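You operate a simulated robot arm through the tools that you are given. There is no shell and no other tool. Be economical: measure what you need, move in short steps, check, and stop when the job is done.

Carry out the task below with a simulated robot arm. There is one attempt and no reset: what you move stays moved.

## Task
Oil the top of the clamped cedar block with the felt pad.
Fine: close the oil tub, put the pad back, open the clamp and lay the block on the table.

Only the result counts: the job must be done as asked and must still hold three seconds after the hand-in. Knocking over, shifting, dropping, spilling or breaking anything else fails it.

## Robot
A 6-joint arm with a two-finger parallel gripper, fixed in place. Base frame: the origin is at the foot of the arm, x ahead of it, y to its left, z up; the work surface is at about z = 0. Units: m, degrees, N and s.
With the tool pointing down near the work surface it reaches from about 0.14 to 0.58 m from the base axis. Its first joint turns from -66.0 to 66.0 degrees. Payload 2.1 kg.
The TCP is the grasp point between the finger pads, 0.03 m short of the fingertips. In the tool frame z runs along the fingers and y along their closing line. The gripper opens to 0.094 m. The fingers are 0.028 m wide and 0.01 m thick; the gripper's body (0.05 by 0.096 m) begins 0.055 m behind the TCP.
Orientation is told as [roll, pitch, yaw] about the base's x, y, z axes, in that order, counted from this pose: with the fingers straight down and closing along the base's y, the tool's x points along the base's -x, its y along +y and its z along -z.

## Interface
- The arm moves only by the tool move_arm. Its argument "series" is a list of rows, each an object of numbers (a shift or turn left out is 0, a gripper value left out holds the last): "dx", "dy", "dz": the shift along the tool's x, y, z in m; "wx", "wy", "wz": the turn, a rotation vector about the tool's x, y, z in degrees; "jaw": the finger opening in m, from 0 to 0.094. In form: [{"dx": .., "dy": .., "dz": .., "wx": .., "wy": .., "wz": .., "jaw": ..}, ...]. A call has 1 to 10 rows; each row is the pose to reach, as a shift and turn from the pose commanded when the call began, along the tool's axes at that moment. Rows are played at 5 a second. More than 0.05 m and 8.6 degrees between two rows, or a gripper value outside its range, and nothing of the call is played. A pose out of reach is approached as far as the arm can. The call stops where the force on the tool passes 60 N (or 10 N more than at its start, if that is more) or the arm is blocked; 0.2 s more then pass. The fingers move at their own pace (about 0.072 m/s each) and stop on an object; they squeeze with about 41 N. The grip force told is the motor's: it shows also when the fingers shut on nothing. Time passes only in rows, and 0.2 s behind the last, so rows that repeat a pose let the fingers close. The reply holds the time, the measured pose of the TCP, the force on the tool along the base axes, the opening and the grip force, in the units named above and with some noise.
- Cameras (640 x 400 px; columns grow to the right, rows downward): "scene" is fixed at [0.0437, -0.3634, 0.4912]; the picture's right is [0.90, -0.44, 0.00], its down [-0.26, -0.53, -0.81] and it looks along [0.36, 0.72, -0.59] (base axes); focal length 214 px, centre (320, 200). "wrist" rides on the gripper at [0.076, 0.014, -0.103] in the tool frame; the picture's right is [-0.18, 0.98, 0.00], its down [-0.75, -0.14, -0.64] and it looks along [-0.63, -0.12, 0.77] (tool axes); focal length 243 px, centre (320, 200). There is no depth. A picture from a camera that has moved, and an enlarged one, comes with that camera's place and axes in the base frame and with its lens. The place of the scene camera against the robot may be out by one fixed shift of up to 0.012 m in any direction.
- get_image(camera): a new picture of that camera. The clock stands still meanwhile.
- zoom(camera, box): a new picture of the part [left, top, right, bottom] of that camera's present view, enlarged. The clock stands still meanwhile.
- finish_job(): hands the job in; it is judged then, once.

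Work in short steps. Places have to be worked out from the pictures, the camera data and where the tool is seen: move nearer, look again, correct. Check each grasp and each placing, and mend what went wrong. You have 120 turns and 76 pictures in all, those below and enlarged ones among them. Open the gripper and draw the arm clear of the work before you hand the job in, unless the task says otherwise; then end with one line.

The tools are called after "Emit:" as name(argument=value, ...) on one line, values as JSON. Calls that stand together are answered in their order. move_arm: Moves the arm, as the interface text tells. Its arguments: {"type":"object","properties":{"series":{"type":"array","items":{"type":"object","properties":{"dx":{"type":"number"},"dy":{"type":"number"},"dz":{"type":"number"},"wx":{"type":"number"},"wy":{"type":"number"},"wz":{"type":"number"},"jaw":{"type":"number"}}}}},"required":["series"]} The other tools are called the same way: get_image (camera) takes a picture; zoom (camera, box) takes an enlarged picture of a part of a camera's view; finish_job () hands the job in.

At the start:

```text
t: 0.0
ee_pos: [0.2998, -0.1169, 0.3344]
ee_rot: [0.0, -0.1, 0.0]
wrist_force: [0.1, 0.2, -0.3]
opening: 0.0941
gripper_force: 0.0
```

scene: 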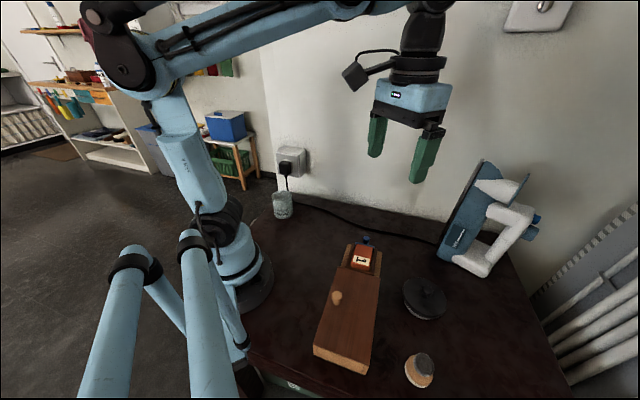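
wrist: 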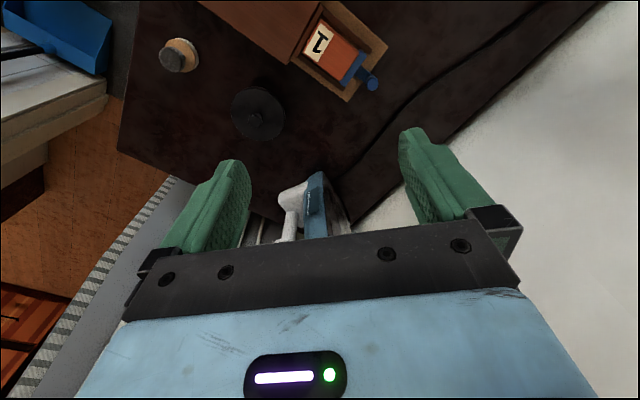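

I'll start by looking closely at the table from the scene camera and the wrist.

Emit:
zoom(camera="scene", box=[260, 220, 480, 400])

Emit:
zoom(camera="scene", box=[420, 140, 580, 290])

Emit:
zoom(camera="wrist", box=[120, 0, 440, 200])

```text
2.22 times, centred on (370, 310) of scene
camera zoom: at [0.0437, -0.3634, 0.4912], right [0.9, -0.44, 0.0], down [-0.26, -0.53, -0.81], along [0.36, 0.72, -0.59], focal length 477 px, centre (209, -44)
```

zoom: 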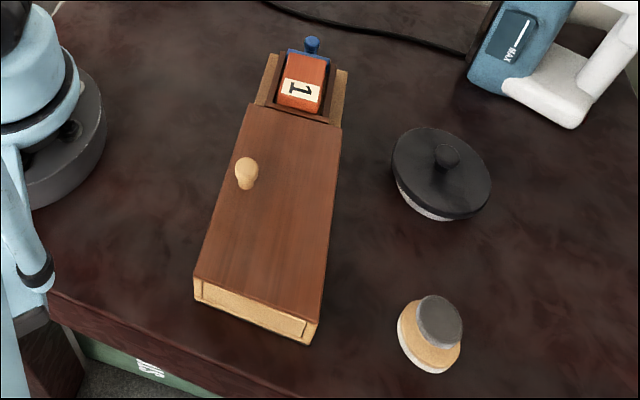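

```text
2.67 times, centred on (500, 215) of scene
camera zoom: at [0.0437, -0.3634, 0.4912], right [0.9, -0.44, 0.0], down [-0.26, -0.53, -0.81], along [0.36, 0.72, -0.59], focal length 572 px, centre (-160, 160)
```

zoom: 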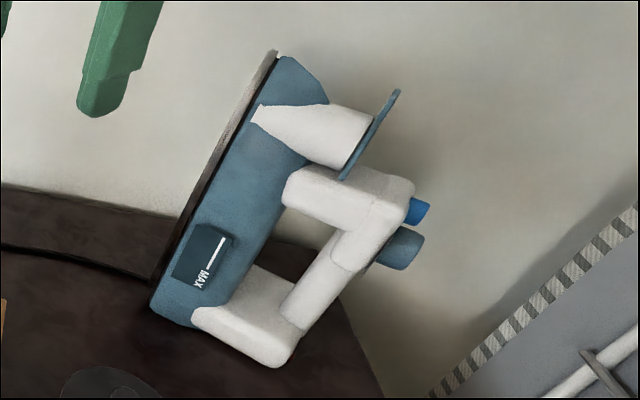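

```text
2.00 times, centred on (280, 100) of wrist
camera zoom: at [0.2247, -0.1021, 0.4378], right [0.18, 0.98, 0.0], down [0.75, -0.14, 0.64], along [0.63, -0.12, -0.77], focal length 485 px, centre (400, 400)
```

zoom: 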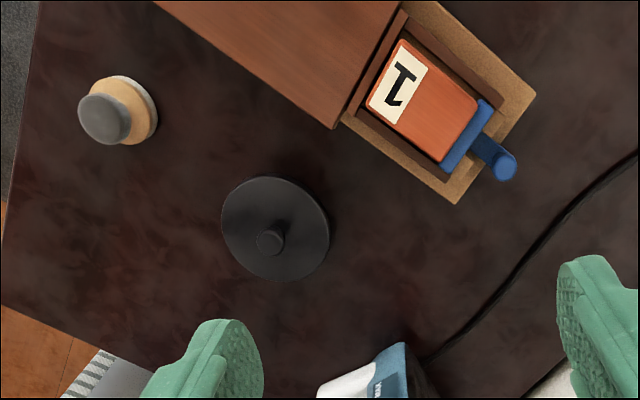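

A lidded wooden box holds block "1" with a blue clamp, the black disc looks like the tub's lid, and the pad stands at the right. I'll turn the wrist so its camera views the box and tub from another side.

Emit:
move_arm(series=[{"dx": 0.01, "dy": 0.012, "dz": 0.005, "wz": 8}, {"dx": 0.02, "dy": 0.025, "dz": 0.01, "wz": 16}, {"dx": 0.03, "dy": 0.037, "dz": 0.015, "wz": 24}, {"dx": 0.04, "dy": 0.05, "dz": 0.02, "wz": 32}, {"dx": 0.05, "dy": 0.06, "dz": 0.025, "wz": 40}, {"dx": 0.05, "dy": 0.075, "dz": 0.03, "wz": 48}, {"dx": 0.05, "dy": 0.087, "dz": 0.03, "wz": 56}, {"dx": 0.05, "dy": 0.087, "dz": 0.03, "wz": 60}])

Emit:
get_image(camera="wrist")

```text
t: 1.8
ee_pos: [0.2494, -0.0306, 0.3048]
ee_rot: [0.1, 0.0, -60.0]
wrist_force: [0.4, 0.4, -1.3]
opening: 0.0943
gripper_force: 0.0
```

```text
70 pictures are left
camera wrist: at [0.225, 0.0444, 0.4071], right [0.94, 0.33, 0.0], down [0.25, -0.72, 0.64], along [0.21, -0.61, -0.77], focal length 243 px, centre (320, 200)
```

wrist: 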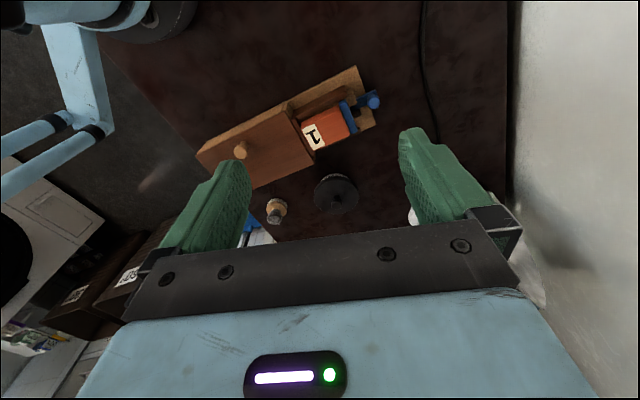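

The box, block and tub are in view; I zoom on them.

Emit:
zoom(camera="wrist", box=[180, 50, 420, 220])

```text
2.35 times, centred on (300, 135) of wrist
camera zoom: at [0.225, 0.0444, 0.4071], right [0.94, 0.33, 0.0], down [0.25, -0.72, 0.64], along [0.21, -0.61, -0.77], focal length 571 px, centre (367, 353)
```

zoom: 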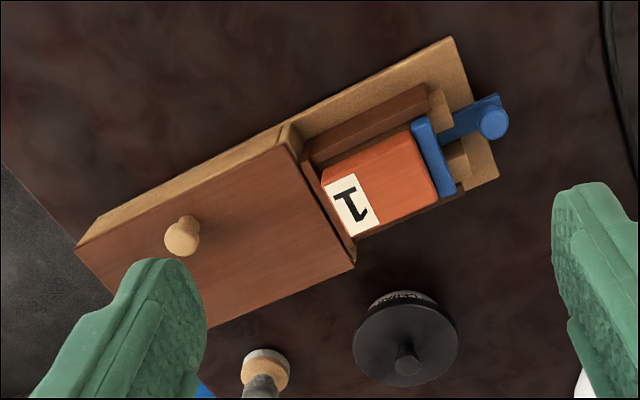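

I move lower to look at the tub and pad closely, keeping well above everything.

Emit:
move_arm(series=[{"dx": -0.035, "dz": 0.025}, {"dx": -0.07, "dz": 0.05}, {"dx": -0.1, "dy": -0.003, "dz": 0.075}, {"dx": -0.13, "dy": -0.005, "dz": 0.1}, {"dx": -0.14, "dy": -0.007, "dz": 0.12}])

Emit:
get_image(camera="wrist")

Emit:
get_image(camera="scene")

```text
t: 3.0
ee_pos: [0.314, -0.1532, 0.1851]
ee_rot: [0.1, 0.0, -59.9]
wrist_force: [-0.8, -0.4, 0.6]
opening: 0.0942
gripper_force: 0.0
```

```text
68 pictures are left
camera wrist: at [0.2894, -0.0801, 0.2878], right [0.94, 0.33, 0.0], down [0.25, -0.72, 0.64], along [0.21, -0.61, -0.77], focal length 243 px, centre (320, 200)
```

wrist: 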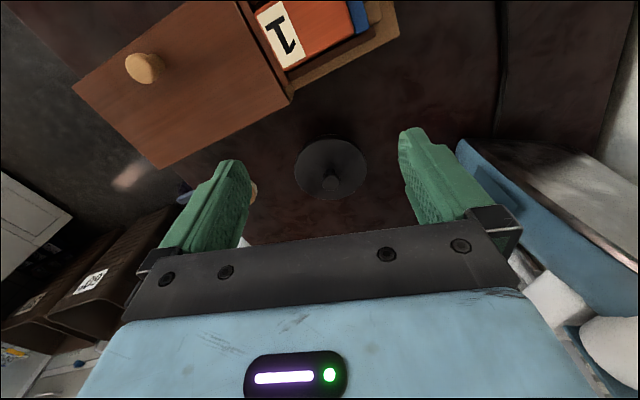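

```text
67 pictures are left
```

scene: 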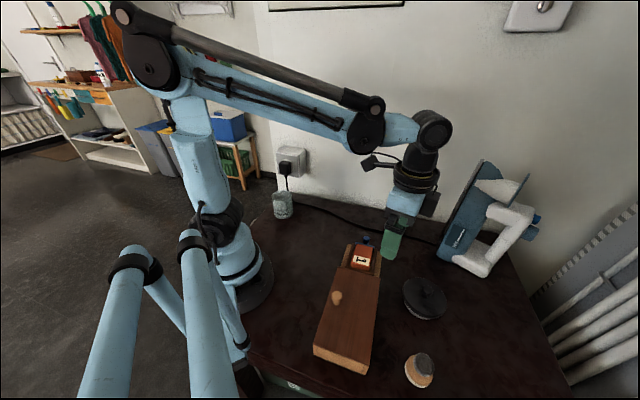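

Triangulating gives the lid knob's top at about (0.356, -0.234, 0.057) and the pad near (0.253, -0.322). I come over the lid knob and look.

Emit:
move_arm(series=[{"dx": -0.04, "dy": -0.002, "dz": 0.02, "jaw": 0.06}, {"dx": -0.08, "dy": -0.004, "dz": 0.04, "jaw": 0.06}, {"dx": -0.0907, "dy": -0.0045, "dz": 0.065, "jaw": 0.06}, {"dx": -0.0907, "dy": -0.0045, "dz": 0.065, "jaw": 0.06}])

Emit:
get_image(camera="wrist")

Emit:
zoom(camera="scene", box=[380, 220, 500, 400])

```text
t: 4.0
ee_pos: [0.3569, -0.2349, 0.1181]
ee_rot: [0.1, 0.0, -60.0]
wrist_force: [0.4, -0.6, -1.5]
opening: 0.0601
gripper_force: 0.1
```

```text
66 pictures are left
camera wrist: at [0.3307, -0.1622, 0.2219], right [0.94, 0.33, 0.0], down [0.25, -0.72, 0.64], along [0.21, -0.61, -0.77], focal length 243 px, centre (320, 200)
```

wrist: 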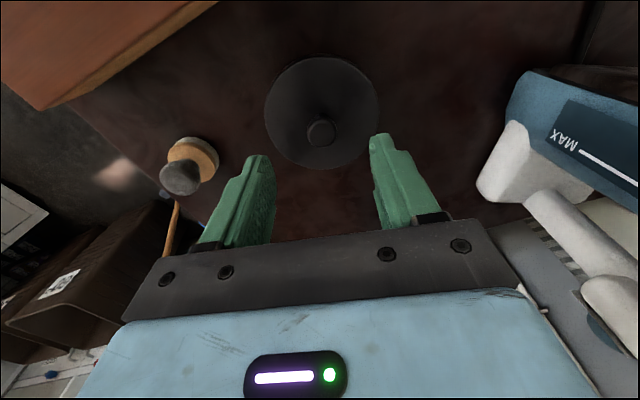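

```text
2.22 times, centred on (440, 310) of scene
camera zoom: at [0.0436, -0.3634, 0.4912], right [0.9, -0.44, 0.0], down [-0.26, -0.53, -0.81], along [0.36, 0.72, -0.59], focal length 477 px, centre (53, -44)
```

zoom: 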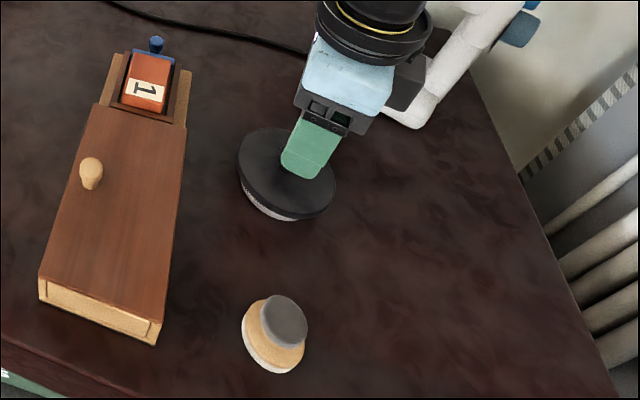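

The knob sits right on the tool axis. I go down to TCP z≈0.072 and check the tip clearance to the lid.

Emit:
move_arm(series=[{"dz": 0.025, "jaw": 0.045}, {"dz": 0.046, "jaw": 0.045}, {"dz": 0.046, "jaw": 0.045}])

Emit:
get_image(camera="wrist")

Emit:
zoom(camera="scene", box=[380, 250, 460, 330])

```text
t: 4.8
ee_pos: [0.3567, -0.2349, 0.0748]
ee_rot: [0.1, 0.0, -59.9]
wrist_force: [-0.4, -0.6, 0.3]
opening: 0.0448
gripper_force: 0.0
```

```text
64 pictures are left
camera wrist: at [0.3313, -0.1619, 0.1777], right [0.94, 0.33, 0.0], down [0.25, -0.72, 0.64], along [0.21, -0.61, -0.77], focal length 243 px, centre (320, 200)
```

wrist: 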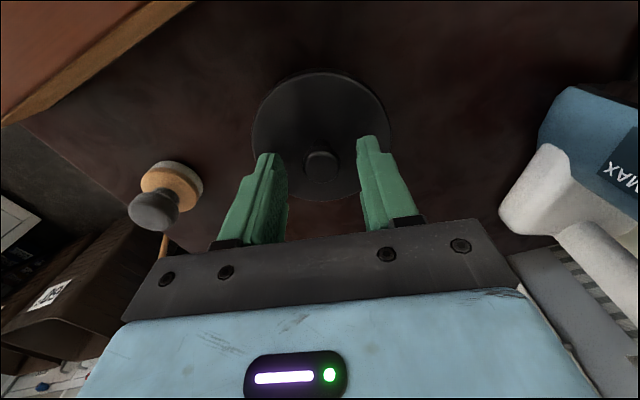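

```text
5.00 times, centred on (420, 290) of scene
camera zoom: at [0.0436, -0.3634, 0.4912], right [0.9, -0.44, 0.0], down [-0.26, -0.53, -0.81], along [0.36, 0.72, -0.59], focal length 1072 px, centre (-180, -250)
```

zoom: 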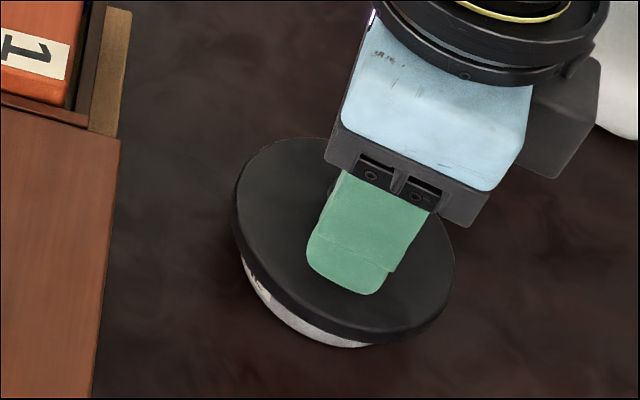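

The fingers straddle the knob with the tips about at its top; lid plate seems around z 0.022. I lower 13 mm and close.

Emit:
move_arm(series=[{"dz": 0.005}, {"dz": 0.01}, {"dz": 0.013}, {"dz": 0.013}])

```text
t: 5.5
ee_pos: [0.356, -0.2354, 0.0661]
ee_rot: [-0.1, 0.1, -59.9]
wrist_force: [-0.3, 0.2, 20.3]
opening: 0.0451
gripper_force: 0.1
stopped in row 3: the force on the tool passed its limit (the readings are from after the stop); the commanded pose is now the measured one
```

The tips touched the lid top at z≈0.036 (20 N, so a light touch). I back up 3 mm and close on the knob.

Emit:
move_arm(series=[{"dz": -0.003}, {"dz": -0.003, "jaw": 0}, {"dz": -0.003, "jaw": 0}, {"dz": -0.003, "jaw": 0}])

Emit:
get_image(camera="wrist")

```text
t: 6.5
ee_pos: [0.3567, -0.2345, 0.0695]
ee_rot: [-0.1, 0.1, -60.0]
wrist_force: [0.4, 1.3, -0.6]
opening: 0.0196
gripper_force: 40.4
```

```text
62 pictures are left
camera wrist: at [0.3321, -0.1615, 0.1721], right [0.94, 0.33, 0.0], down [0.26, -0.72, 0.64], along [0.21, -0.6, -0.77], focal length 243 px, centre (320, 200)
```

wrist: 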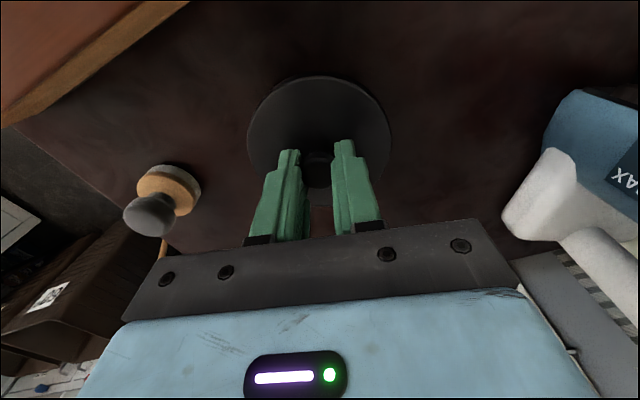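

The knob is held (0.0196 m). I lift slowly and check that only the lid comes up.

Emit:
move_arm(series=[{"dz": -0.005}, {"dz": -0.01}, {"dz": -0.02}, {"dz": -0.035}, {"dz": -0.05}, {"dz": -0.05}])

Emit:
get_image(camera="wrist")

Emit:
zoom(camera="scene", box=[360, 220, 480, 340])

```text
t: 7.9
ee_pos: [0.358, -0.2361, 0.1179]
ee_rot: [0.0, 0.1, -60.0]
wrist_force: [-0.1, 0.6, -1.1]
opening: 0.0194
gripper_force: 41.1
```

```text
61 pictures are left
camera wrist: at [0.3328, -0.1632, 0.2212], right [0.94, 0.33, 0.0], down [0.26, -0.72, 0.64], along [0.21, -0.6, -0.77], focal length 243 px, centre (320, 200)
```

wrist: 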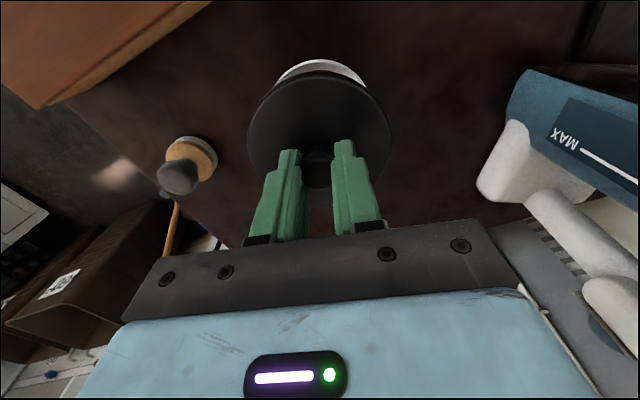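

```text
3.33 times, centred on (420, 280) of scene
camera zoom: at [0.0437, -0.3634, 0.4912], right [0.9, -0.44, 0.0], down [-0.26, -0.53, -0.81], along [0.36, 0.72, -0.59], focal length 715 px, centre (-13, -67)
```

zoom: 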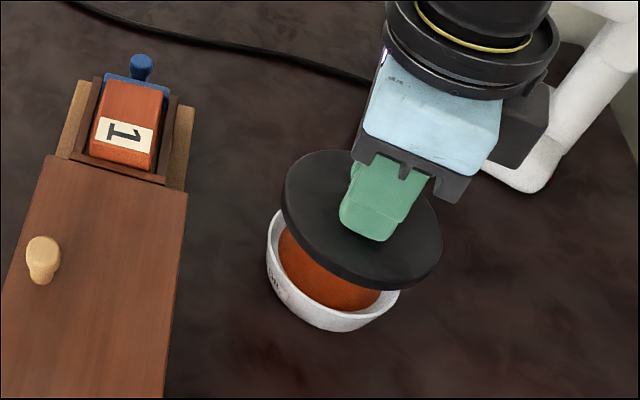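

The lid came off cleanly and the oil is visible. I carry it toward free table at about (0.38, -0.35), keeping it level.

Emit:
move_arm(series=[{"dx": -0.03, "dy": -0.01}, {"dx": -0.06, "dy": -0.02}, {"dx": -0.09, "dy": -0.03}, {"dx": -0.11, "dy": -0.038}, {"dx": -0.11, "dy": -0.038, "dz": 0.03}, {"dx": -0.11, "dy": -0.038, "dz": 0.045}, {"dx": -0.11, "dy": -0.038, "dz": 0.045}])

Emit:
get_image(camera="scene")

```text
t: 9.5
ee_pos: [0.3801, -0.3503, 0.0728]
ee_rot: [0.0, 0.1, -60.0]
wrist_force: [0.8, 0.4, -0.4]
opening: 0.0191
gripper_force: 41.1
```

```text
59 pictures are left
```

scene: 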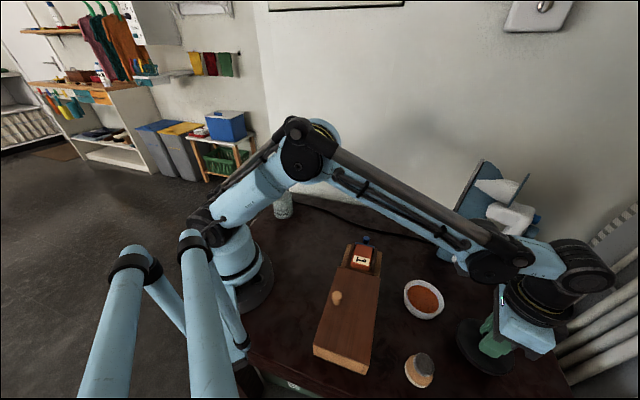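

The lid hangs over free table. I lower it in small steps until it touches.

Emit:
move_arm(series=[{"dz": 0.008}, {"dz": 0.014}, {"dz": 0.019}, {"dz": 0.022}, {"dz": 0.022}])

Emit:
zoom(camera="scene", box=[420, 290, 560, 400])

```text
t: 10.7
ee_pos: [0.3795, -0.3508, 0.0515]
ee_rot: [-0.1, 0.2, -60.0]
wrist_force: [0.4, 0.4, -0.4]
opening: 0.0198
gripper_force: 40.8
```

```text
3.64 times, centred on (490, 345) of scene
camera zoom: at [0.0437, -0.3634, 0.4912], right [0.9, -0.44, 0.0], down [-0.26, -0.53, -0.81], along [0.36, 0.72, -0.59], focal length 780 px, centre (-298, -327)
```

zoom: 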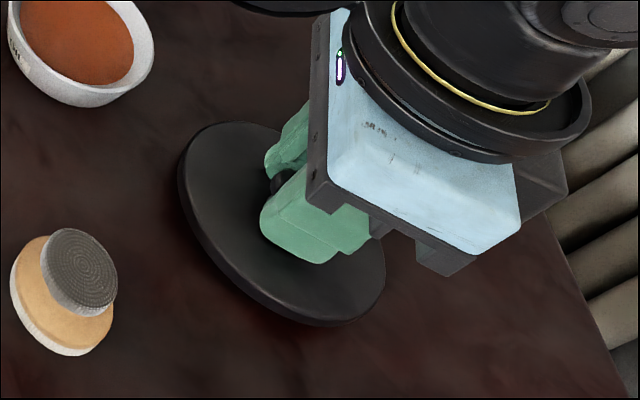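

No contact yet; I keep lowering by 2–3 mm steps.

Emit:
move_arm(series=[{"dz": 0.003}, {"dz": 0.005}, {"dz": 0.007}, {"dz": 0.009}, {"dz": 0.011}, {"dz": 0.011}])

```text
t: 12.1
ee_pos: [0.3802, -0.3505, 0.0426]
ee_rot: [0.0, 0.1, -60.0]
wrist_force: [0.2, 0.1, -0.1]
opening: 0.0196
gripper_force: 40.6
```

Emit:
move_arm(series=[{"dz": 0.002}, {"dz": 0.004}, {"dz": 0.005}, {"dz": 0.006}, {"dz": 0.007}, {"dz": 0.007}])

```text
t: 13.0
ee_pos: [0.3796, -0.3501, 0.0382]
ee_rot: [-0.1, 0.1, -60.1]
wrist_force: [0.7, -0.1, 14.3]
opening: 0.0192
gripper_force: 40.8
stopped in row 4: the force on the tool passed its limit (the readings are from after the stop); the commanded pose is now the measured one
```

Contact at TCP z 0.038. I release and rise straight up, then look at the pad and tub.

Emit:
move_arm(series=[{"dz": -0.001, "jaw": 0.03}, {"dz": -0.001, "jaw": 0.05}, {"dz": -0.03, "jaw": 0.05}, {"dz": -0.07, "jaw": 0.05}, {"dz": -0.11, "jaw": 0.05}, {"dz": -0.15, "jaw": 0.05}, {"dz": -0.15, "jaw": 0.05}])

Emit:
get_image(camera="wrist")

Emit:
zoom(camera="scene", box=[380, 260, 540, 400])

```text
t: 14.6
ee_pos: [0.3788, -0.3514, 0.1909]
ee_rot: [0.0, 0.0, -60.0]
wrist_force: [0.5, -0.4, 0.3]
opening: 0.05
gripper_force: 0.0
```

```text
57 pictures are left
camera wrist: at [0.3541, -0.2784, 0.294], right [0.94, 0.33, 0.0], down [0.26, -0.72, 0.64], along [0.21, -0.61, -0.77], focal length 243 px, centre (320, 200)
```

wrist: 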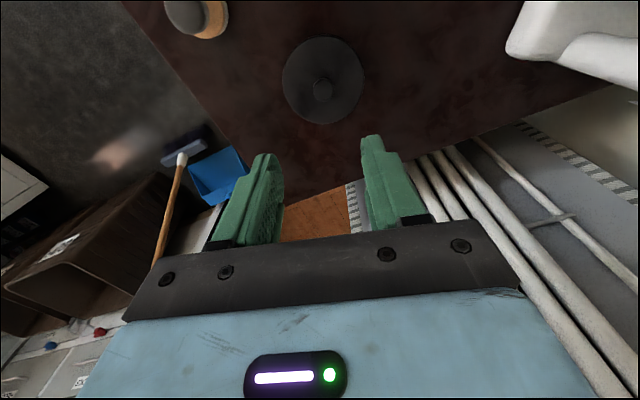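

```text
2.86 times, centred on (460, 330) of scene
camera zoom: at [0.0436, -0.3634, 0.4912], right [0.9, -0.44, 0.0], down [-0.26, -0.53, -0.81], along [0.36, 0.72, -0.59], focal length 613 px, centre (-80, -171)
```

zoom: 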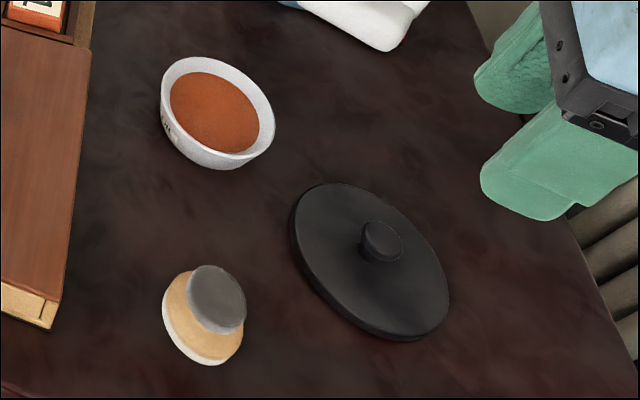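

The lid lies flat and the pad's grey knob is at about (0.252, -0.326), ~0.034 wide. I move over it with jaws at 0.07.

Emit:
move_arm(series=[{"dx": 0.022, "dy": -0.025, "dz": 0.01, "jaw": 0.07}, {"dx": 0.044, "dy": -0.05, "dz": 0.02, "jaw": 0.07}, {"dx": 0.065, "dy": -0.075, "dz": 0.04, "jaw": 0.07}, {"dx": 0.086, "dy": -0.097, "dz": 0.06, "jaw": 0.07}, {"dx": 0.086, "dy": -0.097, "dz": 0.07, "jaw": 0.07}])

Emit:
get_image(camera="wrist")

Emit:
zoom(camera="scene", box=[370, 300, 470, 400])

```text
t: 15.8
ee_pos: [0.2519, -0.3262, 0.1191]
ee_rot: [0.0, 0.0, -60.0]
wrist_force: [0.0, 0.4, 0.3]
opening: 0.0702
gripper_force: 0.1
```

```text
55 pictures are left
camera wrist: at [0.2271, -0.2528, 0.2223], right [0.94, 0.33, 0.0], down [0.26, -0.72, 0.64], along [0.21, -0.61, -0.77], focal length 243 px, centre (320, 200)
```

wrist: 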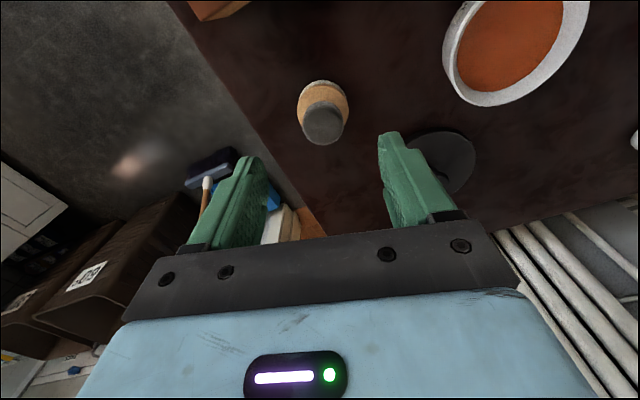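

```text
4.00 times, centred on (420, 350) of scene
camera zoom: at [0.0436, -0.3634, 0.4912], right [0.9, -0.44, 0.0], down [-0.26, -0.53, -0.81], along [0.36, 0.72, -0.59], focal length 858 px, centre (-80, -400)
```

zoom: 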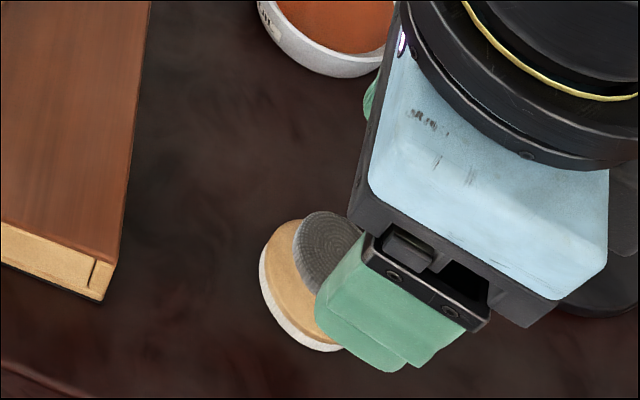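

Aligned to within a few mm. I shift 3 mm along the closing line and go down to TCP z≈0.066, then look.

Emit:
move_arm(series=[{"dy": 0.0035, "dz": 0.02}, {"dy": 0.0035, "dz": 0.04}, {"dy": 0.0035, "dz": 0.053}, {"dy": 0.0035, "dz": 0.053}])

Emit:
get_image(camera="wrist")

Emit:
zoom(camera="scene", box=[370, 300, 470, 400])

```text
t: 16.8
ee_pos: [0.2559, -0.3219, 0.0676]
ee_rot: [0.0, 0.1, -60.0]
wrist_force: [0.8, -0.5, 0.1]
opening: 0.0699
gripper_force: 0.0
```

```text
53 pictures are left
camera wrist: at [0.2313, -0.2486, 0.1697], right [0.94, 0.33, 0.0], down [0.26, -0.72, 0.64], along [0.21, -0.61, -0.77], focal length 243 px, centre (320, 200)
```

wrist: 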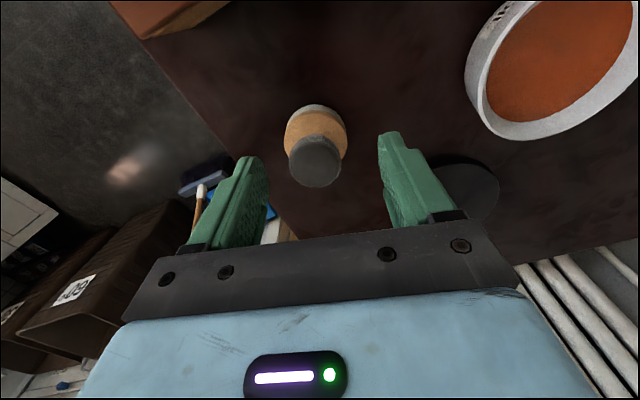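

```text
4.00 times, centred on (420, 350) of scene
camera zoom: at [0.0436, -0.3634, 0.4912], right [0.9, -0.44, 0.0], down [-0.26, -0.53, -0.81], along [0.36, 0.72, -0.59], focal length 858 px, centre (-80, -400)
```

zoom: 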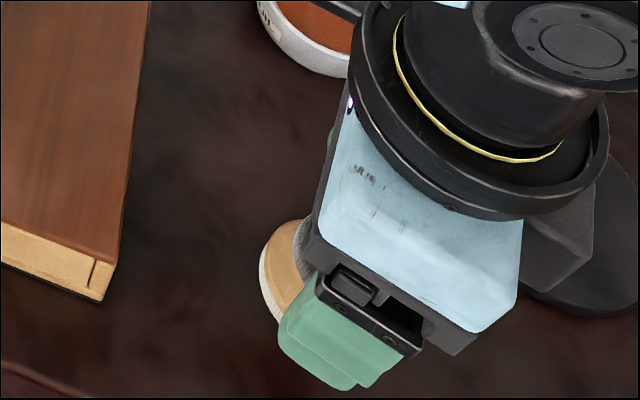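

Knob centre is ~3 mm left now, so I undo the shift, lower 7 mm more and close.

Emit:
move_arm(series=[{"dy": -0.003, "dz": 0.003}, {"dy": -0.003, "dz": 0.007}, {"dy": -0.003, "dz": 0.007, "jaw": 0.02}, {"dy": -0.003, "dz": 0.007, "jaw": 0.0}, {"dy": -0.003, "dz": 0.007, "jaw": 0.0}, {"dy": -0.003, "dz": 0.007, "jaw": 0.0}])

Emit:
get_image(camera="wrist")

```text
t: 18.2
ee_pos: [0.2524, -0.3245, 0.0583]
ee_rot: [0.0, -0.1, -60.0]
wrist_force: [0.0, 0.0, 0.4]
opening: 0.0286
gripper_force: 40.9
```

```text
51 pictures are left
camera wrist: at [0.2283, -0.2506, 0.1605], right [0.94, 0.33, 0.0], down [0.26, -0.72, 0.64], along [0.21, -0.61, -0.77], focal length 243 px, centre (320, 200)
```

wrist: 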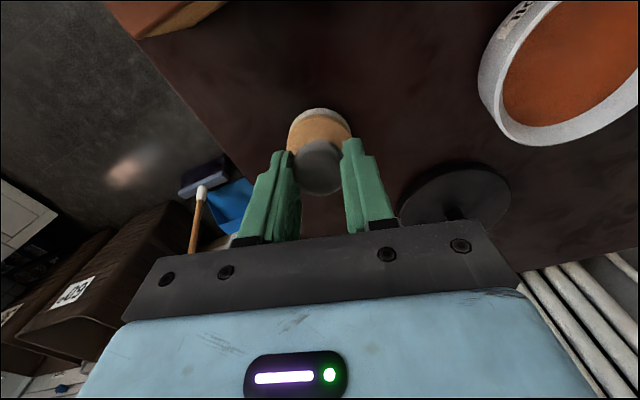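

Pad held. I lift it 7 cm and carry it over the open tub at (0.357, -0.2345).

Emit:
move_arm(series=[{"dz": -0.01}, {"dz": -0.04}, {"dz": -0.07}, {"dx": 0.007, "dy": 0.035, "dz": -0.07}, {"dx": 0.014, "dy": 0.07, "dz": -0.07}, {"dx": 0.02, "dy": 0.105, "dz": -0.07}, {"dx": 0.0256, "dy": 0.1356, "dz": -0.07}, {"dx": 0.0256, "dy": 0.1356, "dz": -0.07}])

Emit:
get_image(camera="wrist")

Emit:
zoom(camera="scene", box=[350, 220, 500, 340])

```text
t: 20.0
ee_pos: [0.3581, -0.236, 0.128]
ee_rot: [0.0, 0.0, -60.0]
wrist_force: [0.2, 0.4, 0.0]
opening: 0.0287
gripper_force: 41.3
```

```text
50 pictures are left
camera wrist: at [0.3339, -0.1628, 0.231], right [0.94, 0.33, 0.0], down [0.26, -0.72, 0.64], along [0.21, -0.61, -0.77], focal length 243 px, centre (320, 200)
```

wrist: 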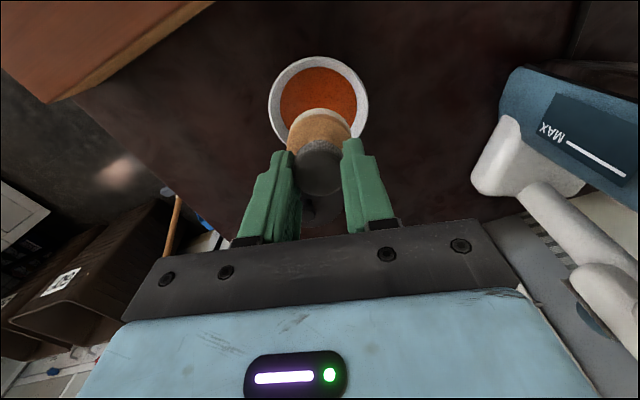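

```text
3.33 times, centred on (425, 280) of scene
camera zoom: at [0.0437, -0.3634, 0.4912], right [0.9, -0.44, 0.0], down [-0.26, -0.53, -0.81], along [0.36, 0.72, -0.59], focal length 715 px, centre (-30, -67)
```

zoom: 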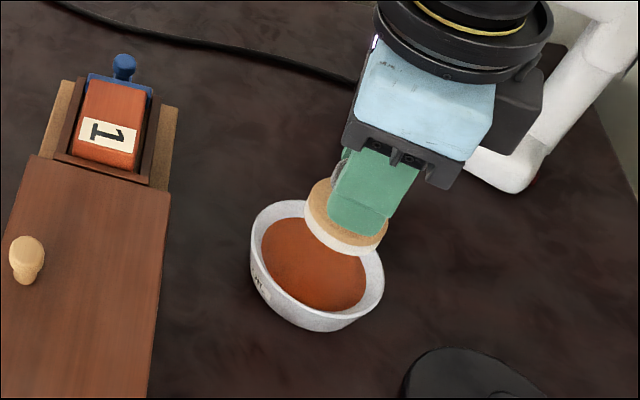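

Centred over the tub. I lower until the felt meets the oil, slowing near the end.

Emit:
move_arm(series=[{"dz": 0.025}, {"dz": 0.04}, {"dz": 0.045}, {"dz": 0.048}, {"dz": 0.05}, {"dz": 0.05}])

Emit:
get_image(camera="wrist")

Emit:
zoom(camera="scene", box=[380, 250, 470, 330])

```text
t: 21.4
ee_pos: [0.3588, -0.2347, 0.08]
ee_rot: [0.0, 0.0, -60.0]
wrist_force: [1.6, 2.8, 57.8]
opening: 0.0288
gripper_force: 40.7
```

```text
48 pictures are left
camera wrist: at [0.3326, -0.1606, 0.1825], right [0.94, 0.33, 0.0], down [0.26, -0.72, 0.64], along [0.21, -0.6, -0.77], focal length 243 px, centre (320, 200)
```

wrist: 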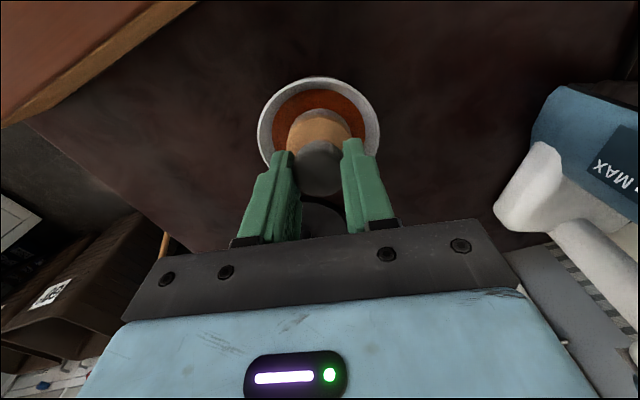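

```text
5.00 times, centred on (425, 290) of scene
camera zoom: at [0.0434, -0.3633, 0.4914], right [0.9, -0.44, 0.0], down [-0.26, -0.53, -0.81], along [0.36, 0.72, -0.59], focal length 1072 px, centre (-205, -250)
```

zoom: 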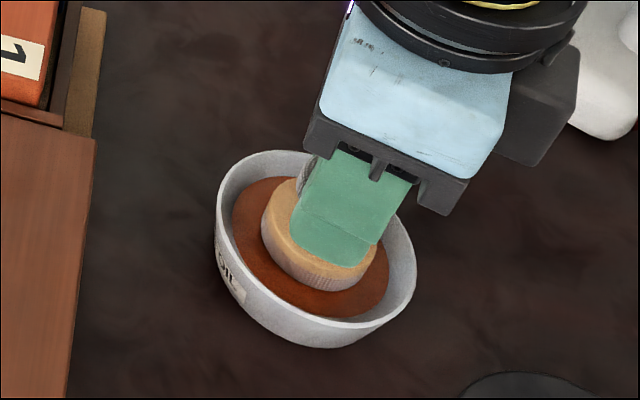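

The felt is pressing on the oil (58 N). I lift and check whether it took oil.

Emit:
move_arm(series=[{"dz": -0.003}, {"dz": -0.003}, {"dz": -0.03}, {"dz": -0.06}, {"dz": -0.09}, {"dz": -0.09}])

Emit:
zoom(camera="scene", box=[360, 190, 480, 320])

Emit:
zoom(camera="scene", box=[330, 220, 400, 290])

```text
t: 22.8
ee_pos: [0.3592, -0.2353, 0.1669]
ee_rot: [0.0, 0.0, -59.9]
wrist_force: [0.1, -0.1, -0.2]
opening: 0.0286
gripper_force: 40.8
```

```text
3.08 times, centred on (420, 255) of scene
camera zoom: at [0.0437, -0.3634, 0.4912], right [0.9, -0.44, 0.0], down [-0.26, -0.53, -0.81], along [0.36, 0.72, -0.59], focal length 660 px, centre (12, 31)
```

zoom: 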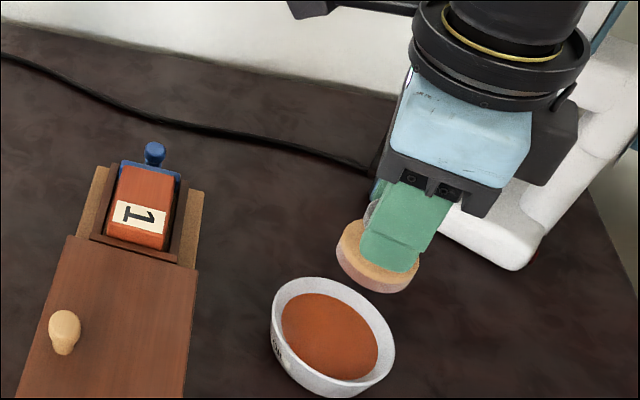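

```text
5.71 times, centred on (365, 255) of scene
camera zoom: at [0.0437, -0.3634, 0.4912], right [0.9, -0.44, 0.0], down [-0.26, -0.53, -0.81], along [0.36, 0.72, -0.59], focal length 1226 px, centre (63, -114)
```

zoom: 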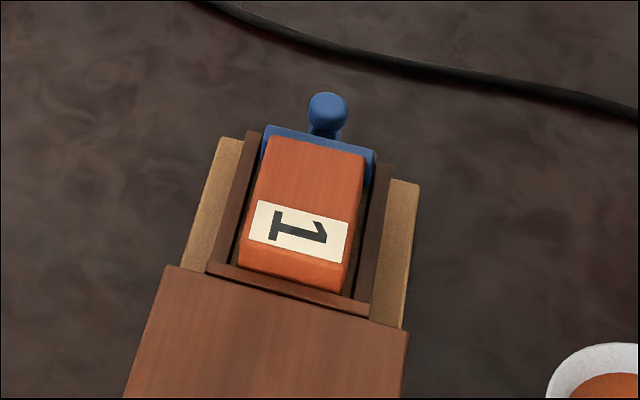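

The block's top works out as ~0.042 × 0.061 m at z≈0.06, centred near (0.283, -0.100), long axis at ~46°. I carry the pad above it.

Emit:
move_arm(series=[{"dx": 0.04}, {"dx": 0.08}, {"dx": 0.12}, {"dx": 0.155, "dy": 0.0015}, {"dx": 0.155, "dy": 0.0015, "dz": 0.02}, {"dx": 0.155, "dy": 0.0015, "dz": 0.03}, {"dx": 0.155, "dy": 0.0015, "dz": 0.03}])

Emit:
get_image(camera="wrist")

Emit:
zoom(camera="scene", box=[310, 190, 410, 290])

```text
t: 24.4
ee_pos: [0.2816, -0.0986, 0.1376]
ee_rot: [0.0, 0.0, -60.0]
wrist_force: [-0.5, -0.2, -1.1]
opening: 0.0284
gripper_force: 41.6
```

```text
44 pictures are left
camera wrist: at [0.2568, -0.0257, 0.2399], right [0.94, 0.33, 0.0], down [0.26, -0.72, 0.64], along [0.21, -0.61, -0.77], focal length 243 px, centre (320, 200)
```

wrist: 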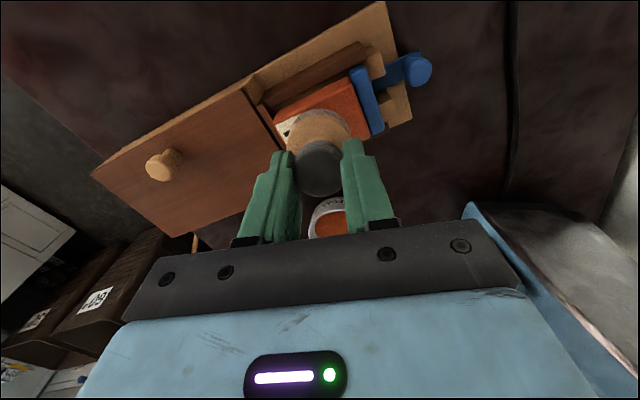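

```text
4.00 times, centred on (360, 240) of scene
camera zoom: at [0.0436, -0.3634, 0.4912], right [0.9, -0.44, 0.0], down [-0.26, -0.53, -0.81], along [0.36, 0.72, -0.59], focal length 858 px, centre (160, 40)
```

zoom: 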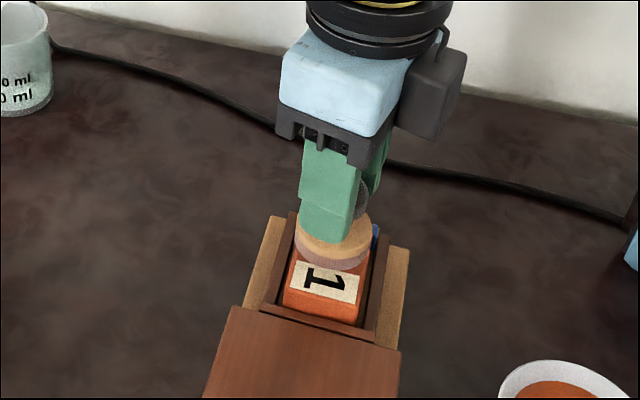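

The pad is centred over the block top. I lower in small steps to contact.

Emit:
move_arm(series=[{"dz": 0.01}, {"dz": 0.015}, {"dz": 0.017}, {"dz": 0.0185}, {"dz": 0.0185}])

```text
t: 25.6
ee_pos: [0.281, -0.1, 0.1211]
ee_rot: [0.1, 0.0, -60.0]
wrist_force: [1.1, 2.5, 56.1]
opening: 0.0285
gripper_force: 40.7
```

Pressing at 56 N; I ease off to a lighter press before wiping.

Emit:
move_arm(series=[{"dz": -0.0018}, {"dz": -0.0018}])

```text
t: 26.2
ee_pos: [0.2782, -0.0996, 0.1208]
ee_rot: [-0.1, 0.1, -60.0]
wrist_force: [0.0, 0.4, 0.0]
opening: 0.0288
gripper_force: 41.4
```

Emit:
move_arm(series=[{"dz": 0.0009}, {"dz": 0.0009}])

```text
t: 26.8
ee_pos: [0.2804, -0.0989, 0.1206]
ee_rot: [-0.1, 0.0, -59.9]
wrist_force: [-1.2, -1.2, 3.5]
opening: 0.0286
gripper_force: 41.0
```

Light contact (3.5 N). I add 0.4 mm and wipe the whole top with strokes along the block, slightly offset to each side.

Emit:
move_arm(series=[{"dx": 0.0038, "dy": 0.0135, "dz": 0.0004}, {"dx": 0.0074, "dy": 0.026, "dz": 0.0004}, {"dx": 0.0132, "dy": 0.0244, "dz": 0.0004}, {"dx": 0.0058, "dy": -0.0016, "dz": 0.0004}, {"dx": -0.0016, "dy": -0.0276, "dz": 0.0004}, {"dx": -0.0132, "dy": -0.0244, "dz": 0.0004}, {"dx": -0.0058, "dy": 0.0016, "dz": 0.0004}, {"dx": 0.0016, "dy": 0.0276, "dz": 0.0004}, {"dx": 0, "dy": 0, "dz": 0.0004}, {"dx": -0.0074, "dy": -0.026, "dz": 0.0004}])

Emit:
zoom(camera="scene", box=[310, 200, 410, 300])

Emit:
get_image(camera="wrist")

```text
t: 29.0
ee_pos: [0.2595, -0.1202, 0.1215]
ee_rot: [0.1, 0.0, -59.9]
wrist_force: [0.1, -0.1, -1.6]
opening: 0.0285
gripper_force: 40.8
```

```text
4.00 times, centred on (360, 250) of scene
camera zoom: at [0.0437, -0.3634, 0.4912], right [0.9, -0.44, 0.0], down [-0.26, -0.53, -0.81], along [0.36, 0.72, -0.59], focal length 858 px, centre (160, 0)
```

zoom: 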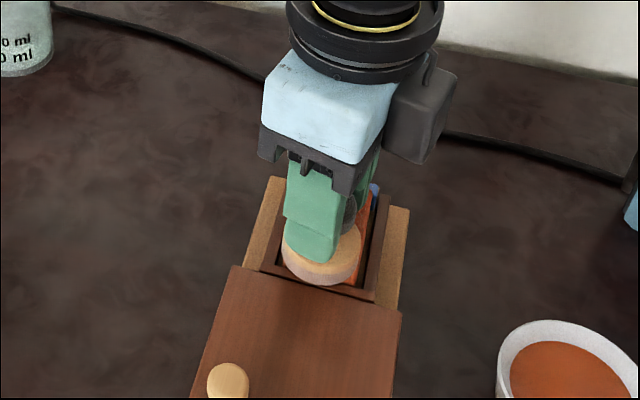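

```text
41 pictures are left
camera wrist: at [0.2354, -0.0464, 0.2252], right [0.94, 0.33, 0.0], down [0.26, -0.72, 0.64], along [0.21, -0.6, -0.77], focal length 243 px, centre (320, 200)
```

wrist: 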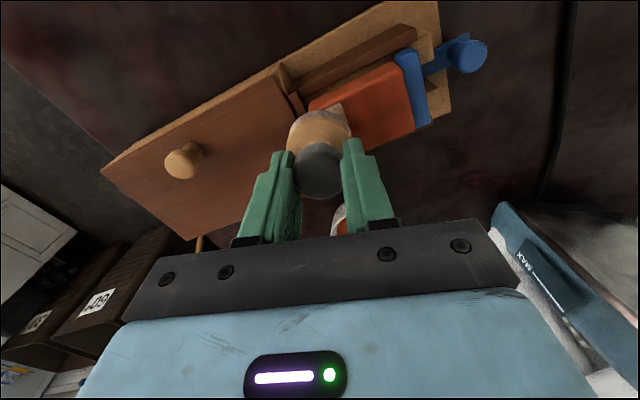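

The reading shows hardly any force here. I lift the pad aside to see whether the block top has changed.

Emit:
move_arm(series=[{"dz": -0.02}, {"dx": 0.03, "dz": -0.04}, {"dx": 0.07, "dy": -0.02, "dz": -0.05}, {"dx": 0.1, "dy": -0.03, "dz": -0.05}, {"dx": 0.1, "dy": -0.03, "dz": -0.05}])

Emit:
zoom(camera="scene", box=[330, 220, 400, 290])

Emit:
zoom(camera="wrist", box=[180, 0, 500, 200])

```text
t: 30.2
ee_pos: [0.1879, -0.0479, 0.1697]
ee_rot: [-0.1, -0.1, -60.0]
wrist_force: [-0.3, -0.5, 0.3]
opening: 0.0285
gripper_force: 40.9
```

```text
5.71 times, centred on (365, 255) of scene
camera zoom: at [0.0436, -0.3634, 0.4912], right [0.9, -0.44, 0.0], down [-0.26, -0.53, -0.81], along [0.36, 0.72, -0.59], focal length 1226 px, centre (63, -114)
```

zoom: 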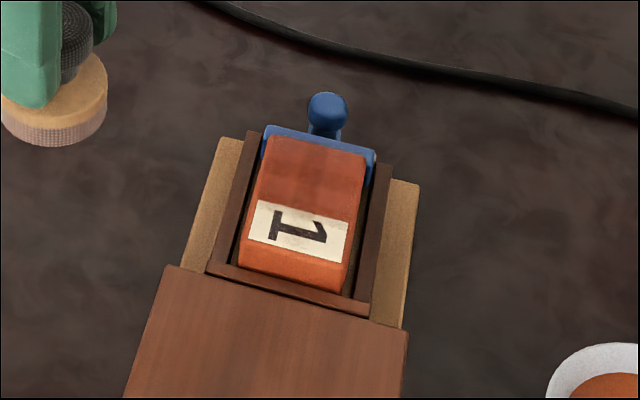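

```text
2.00 times, centred on (340, 100) of wrist
camera zoom: at [0.163, 0.0253, 0.2731], right [0.94, 0.33, 0.0], down [0.26, -0.72, 0.64], along [0.21, -0.61, -0.77], focal length 485 px, centre (280, 400)
```

zoom: 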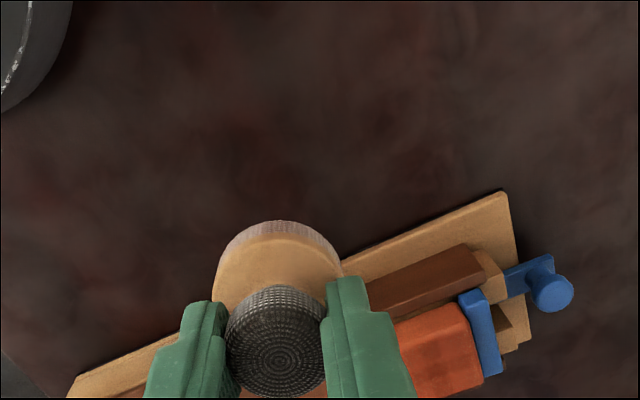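

There's some darkening of the top, patchy. I zoom in more tightly.

Emit:
zoom(camera="scene", box=[346, 238, 378, 272])

```text
11.76 times, centred on (362, 255) of scene
camera zoom: at [0.0436, -0.3634, 0.4912], right [0.9, -0.44, 0.0], down [-0.26, -0.53, -0.81], along [0.36, 0.72, -0.59], focal length 2523 px, centre (-174, -447)
```

zoom: 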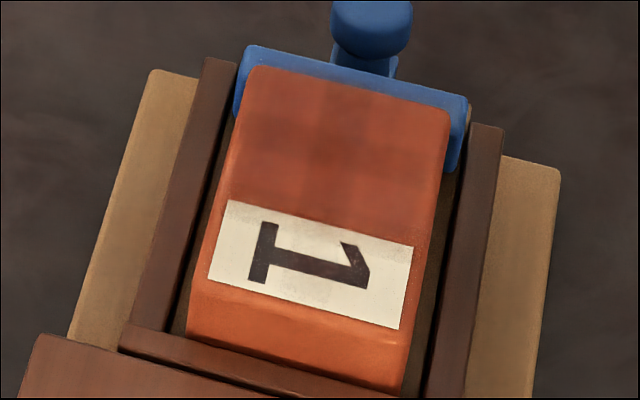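

The middle is oiled but edges are fainter, so I go back to the centre and wipe again with firmer pressure.

Emit:
move_arm(series=[{"dx": -0.03, "dy": 0.015}, {"dx": -0.065, "dy": 0.035}, {"dx": -0.0926, "dy": 0.056, "dz": 0.02}, {"dx": -0.0926, "dy": 0.056, "dz": 0.045}, {"dx": -0.0926, "dy": 0.056, "dz": 0.05}, {"dx": -0.0926, "dy": 0.056, "dz": 0.0505}, {"dx": -0.0926, "dy": 0.056, "dz": 0.0505}])

```text
t: 31.8
ee_pos: [0.2813, -0.1002, 0.1202]
ee_rot: [0.0, -0.1, -59.9]
wrist_force: [-1.3, -3.5, 40.4]
opening: 0.0285
gripper_force: 40.5
```

Good firm contact at 40 N. I stroke along the middle with a little less press.

Emit:
move_arm(series=[{"dx": 0.0033, "dy": 0.0115, "dz": -0.0003}, {"dx": 0.0065, "dy": 0.0231, "dz": -0.0003}, {"dx": 0.0074, "dy": 0.026, "dz": -0.0003}, {"dx": 0.0041, "dy": 0.0144, "dz": -0.0003}, {"dx": 0, "dy": 0, "dz": -0.0003}, {"dx": -0.0041, "dy": -0.0144, "dz": -0.0003}, {"dx": -0.0074, "dy": -0.026, "dz": -0.0003}, {"dx": -0.0074, "dy": -0.026, "dz": -0.0003}])

```text
t: 33.6
ee_pos: [0.2618, -0.1202, 0.1205]
ee_rot: [-0.1, 0.0, -59.9]
wrist_force: [0.3, -0.8, -0.5]
opening: 0.0284
gripper_force: 41.2
```

Force is zero at the label end, so the surface there is slightly lower relative to the pad; I press down there in steps.

Emit:
move_arm(series=[{"dz": 0.0008}, {"dz": 0.0008}])

```text
t: 34.2
ee_pos: [0.2626, -0.1193, 0.1192]
ee_rot: [-0.1, 0.0, -60.0]
wrist_force: [-0.6, -1.8, 3.7]
opening: 0.0286
gripper_force: 40.7
```

Emit:
move_arm(series=[{"dz": 0.0007}, {"dz": 0.0007}])

```text
t: 34.8
ee_pos: [0.2617, -0.1186, 0.1197]
ee_rot: [0.0, 0.1, -60.1]
wrist_force: [-3.2, -5.3, 16.9]
opening: 0.029
gripper_force: 41.1
```

Good 17 N here. I wipe side to side at this end and along toward the middle, following the slight slope.

Emit:
move_arm(series=[{"dx": 0.0058, "dy": -0.0016}, {"dx": 0, "dy": 0}, {"dx": -0.0058, "dy": 0.0016}, {"dx": -0.0031, "dy": 0.0112, "dz": -0.0005}, {"dx": 0.0085, "dy": 0.008, "dz": -0.0005}, {"dx": 0.0027, "dy": 0.0096, "dz": -0.0005}, {"dx": 0.0, "dy": 0.0, "dz": 0.0}, {"dx": -0.0015, "dy": -0.005, "dz": 0.0003}, {"dx": -0.0015, "dy": -0.005, "dz": 0.0003}])

```text
t: 36.8
ee_pos: [0.2585, -0.1213, 0.1187]
ee_rot: [0.2, 0.1, -59.8]
wrist_force: [8.9, 9.8, 34.9]
opening: 0.0287
gripper_force: 41.2
```

Now stroking along to the middle and the clamp end with side wipes.

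Emit:
move_arm(series=[{"dx": 0.004, "dy": 0.0144, "dz": -0.001}, {"dx": 0.0087, "dy": 0.0308, "dz": -0.0018}, {"dx": 0.0145, "dy": 0.0292, "dz": -0.0018}, {"dx": 0.0029, "dy": 0.0324, "dz": -0.0018}, {"dx": 0.007, "dy": 0.0469, "dz": -0.0018}, {"dx": 0.0186, "dy": 0.0436, "dz": -0.0018}, {"dx": 0.0128, "dy": 0.0452, "dz": -0.0018}, {"dx": 0.0161, "dy": 0.0568, "dz": -0.0018}, {"dx": 0.0161, "dy": 0.0568, "dz": -0.0018}])

```text
t: 38.8
ee_pos: [0.2994, -0.0781, 0.1209]
ee_rot: [0.0, 0.0, -60.0]
wrist_force: [-0.9, 0.2, 0.3]
opening: 0.0288
gripper_force: 41.2
```

No force at this end either; I press in gently.

Emit:
move_arm(series=[{"dz": 0.0008}, {"dz": 0.0013}, {"dz": 0.0013}])

```text
t: 39.6
ee_pos: [0.2984, -0.0783, 0.1194]
ee_rot: [-0.2, 0.0, -60.0]
wrist_force: [-4.0, -1.3, 9.6]
opening: 0.029
gripper_force: 41.0
```

9.6 N here; I wipe side to side at this end and then back along both edges.

Emit:
move_arm(series=[{"dz": 0.0003}, {"dx": 0.006, "dy": -0.0018, "dz": 0.0003}, {"dx": 0.0058, "dy": -0.0016, "dz": 0.0003}, {"dx": -0.0058, "dy": 0.0016, "dz": 0.0003}, {"dx": -0.01, "dy": -0.013, "dz": 0.0003}, {"dx": -0.014, "dy": -0.026, "dz": -0.0002}, {"dx": -0.018, "dy": -0.04, "dz": -0.0002}, {"dx": -0.0205, "dy": -0.0505, "dz": 0.0003}, {"dx": -0.009, "dy": -0.0535, "dz": 0.0003}])

```text
t: 41.6
ee_pos: [0.259, -0.1182, 0.1178]
ee_rot: [-0.1, -0.4, -60.1]
wrist_force: [11.7, -14.4, 41.7]
opening: 0.0289
gripper_force: 40.9
```

Firm contact throughout. I wipe back along the other edge, then lift aside to look.

Emit:
move_arm(series=[{"dx": 0.007, "dy": -0.002, "dz": -0.0003}, {"dx": 0.0105, "dy": 0.0105, "dz": -0.0005}, {"dx": 0.0145, "dy": 0.025, "dz": -0.0005}, {"dx": 0.018, "dy": 0.0385, "dz": -0.0003}, {"dx": 0.021, "dy": 0.048, "dz": 0}, {"dx": 0.021, "dy": 0.048, "dz": -0.03}, {"dx": 0.06, "dy": 0.02, "dz": -0.05}, {"dx": 0.1, "dy": -0.02, "dz": -0.05}, {"dx": 0.1, "dy": -0.02, "dz": -0.05}])

Emit:
zoom(camera="scene", box=[346, 238, 378, 272])

```text
refused: row 7 steps farther than a row can; nothing moved
```

```text
11.76 times, centred on (362, 255) of scene
camera zoom: at [0.0435, -0.3634, 0.4913], right [0.9, -0.44, 0.0], down [-0.26, -0.53, -0.81], along [0.36, 0.72, -0.59], focal length 2523 px, centre (-174, -447)
```

zoom: 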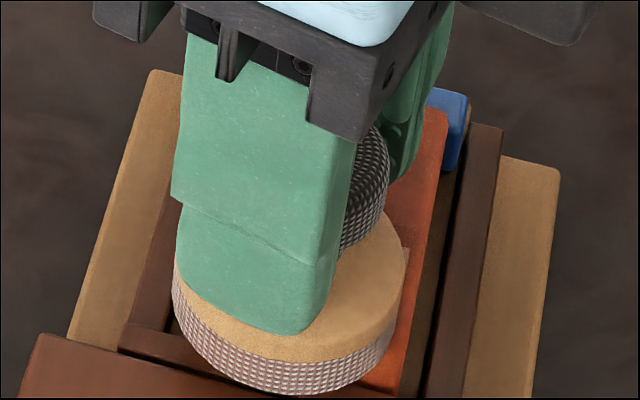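

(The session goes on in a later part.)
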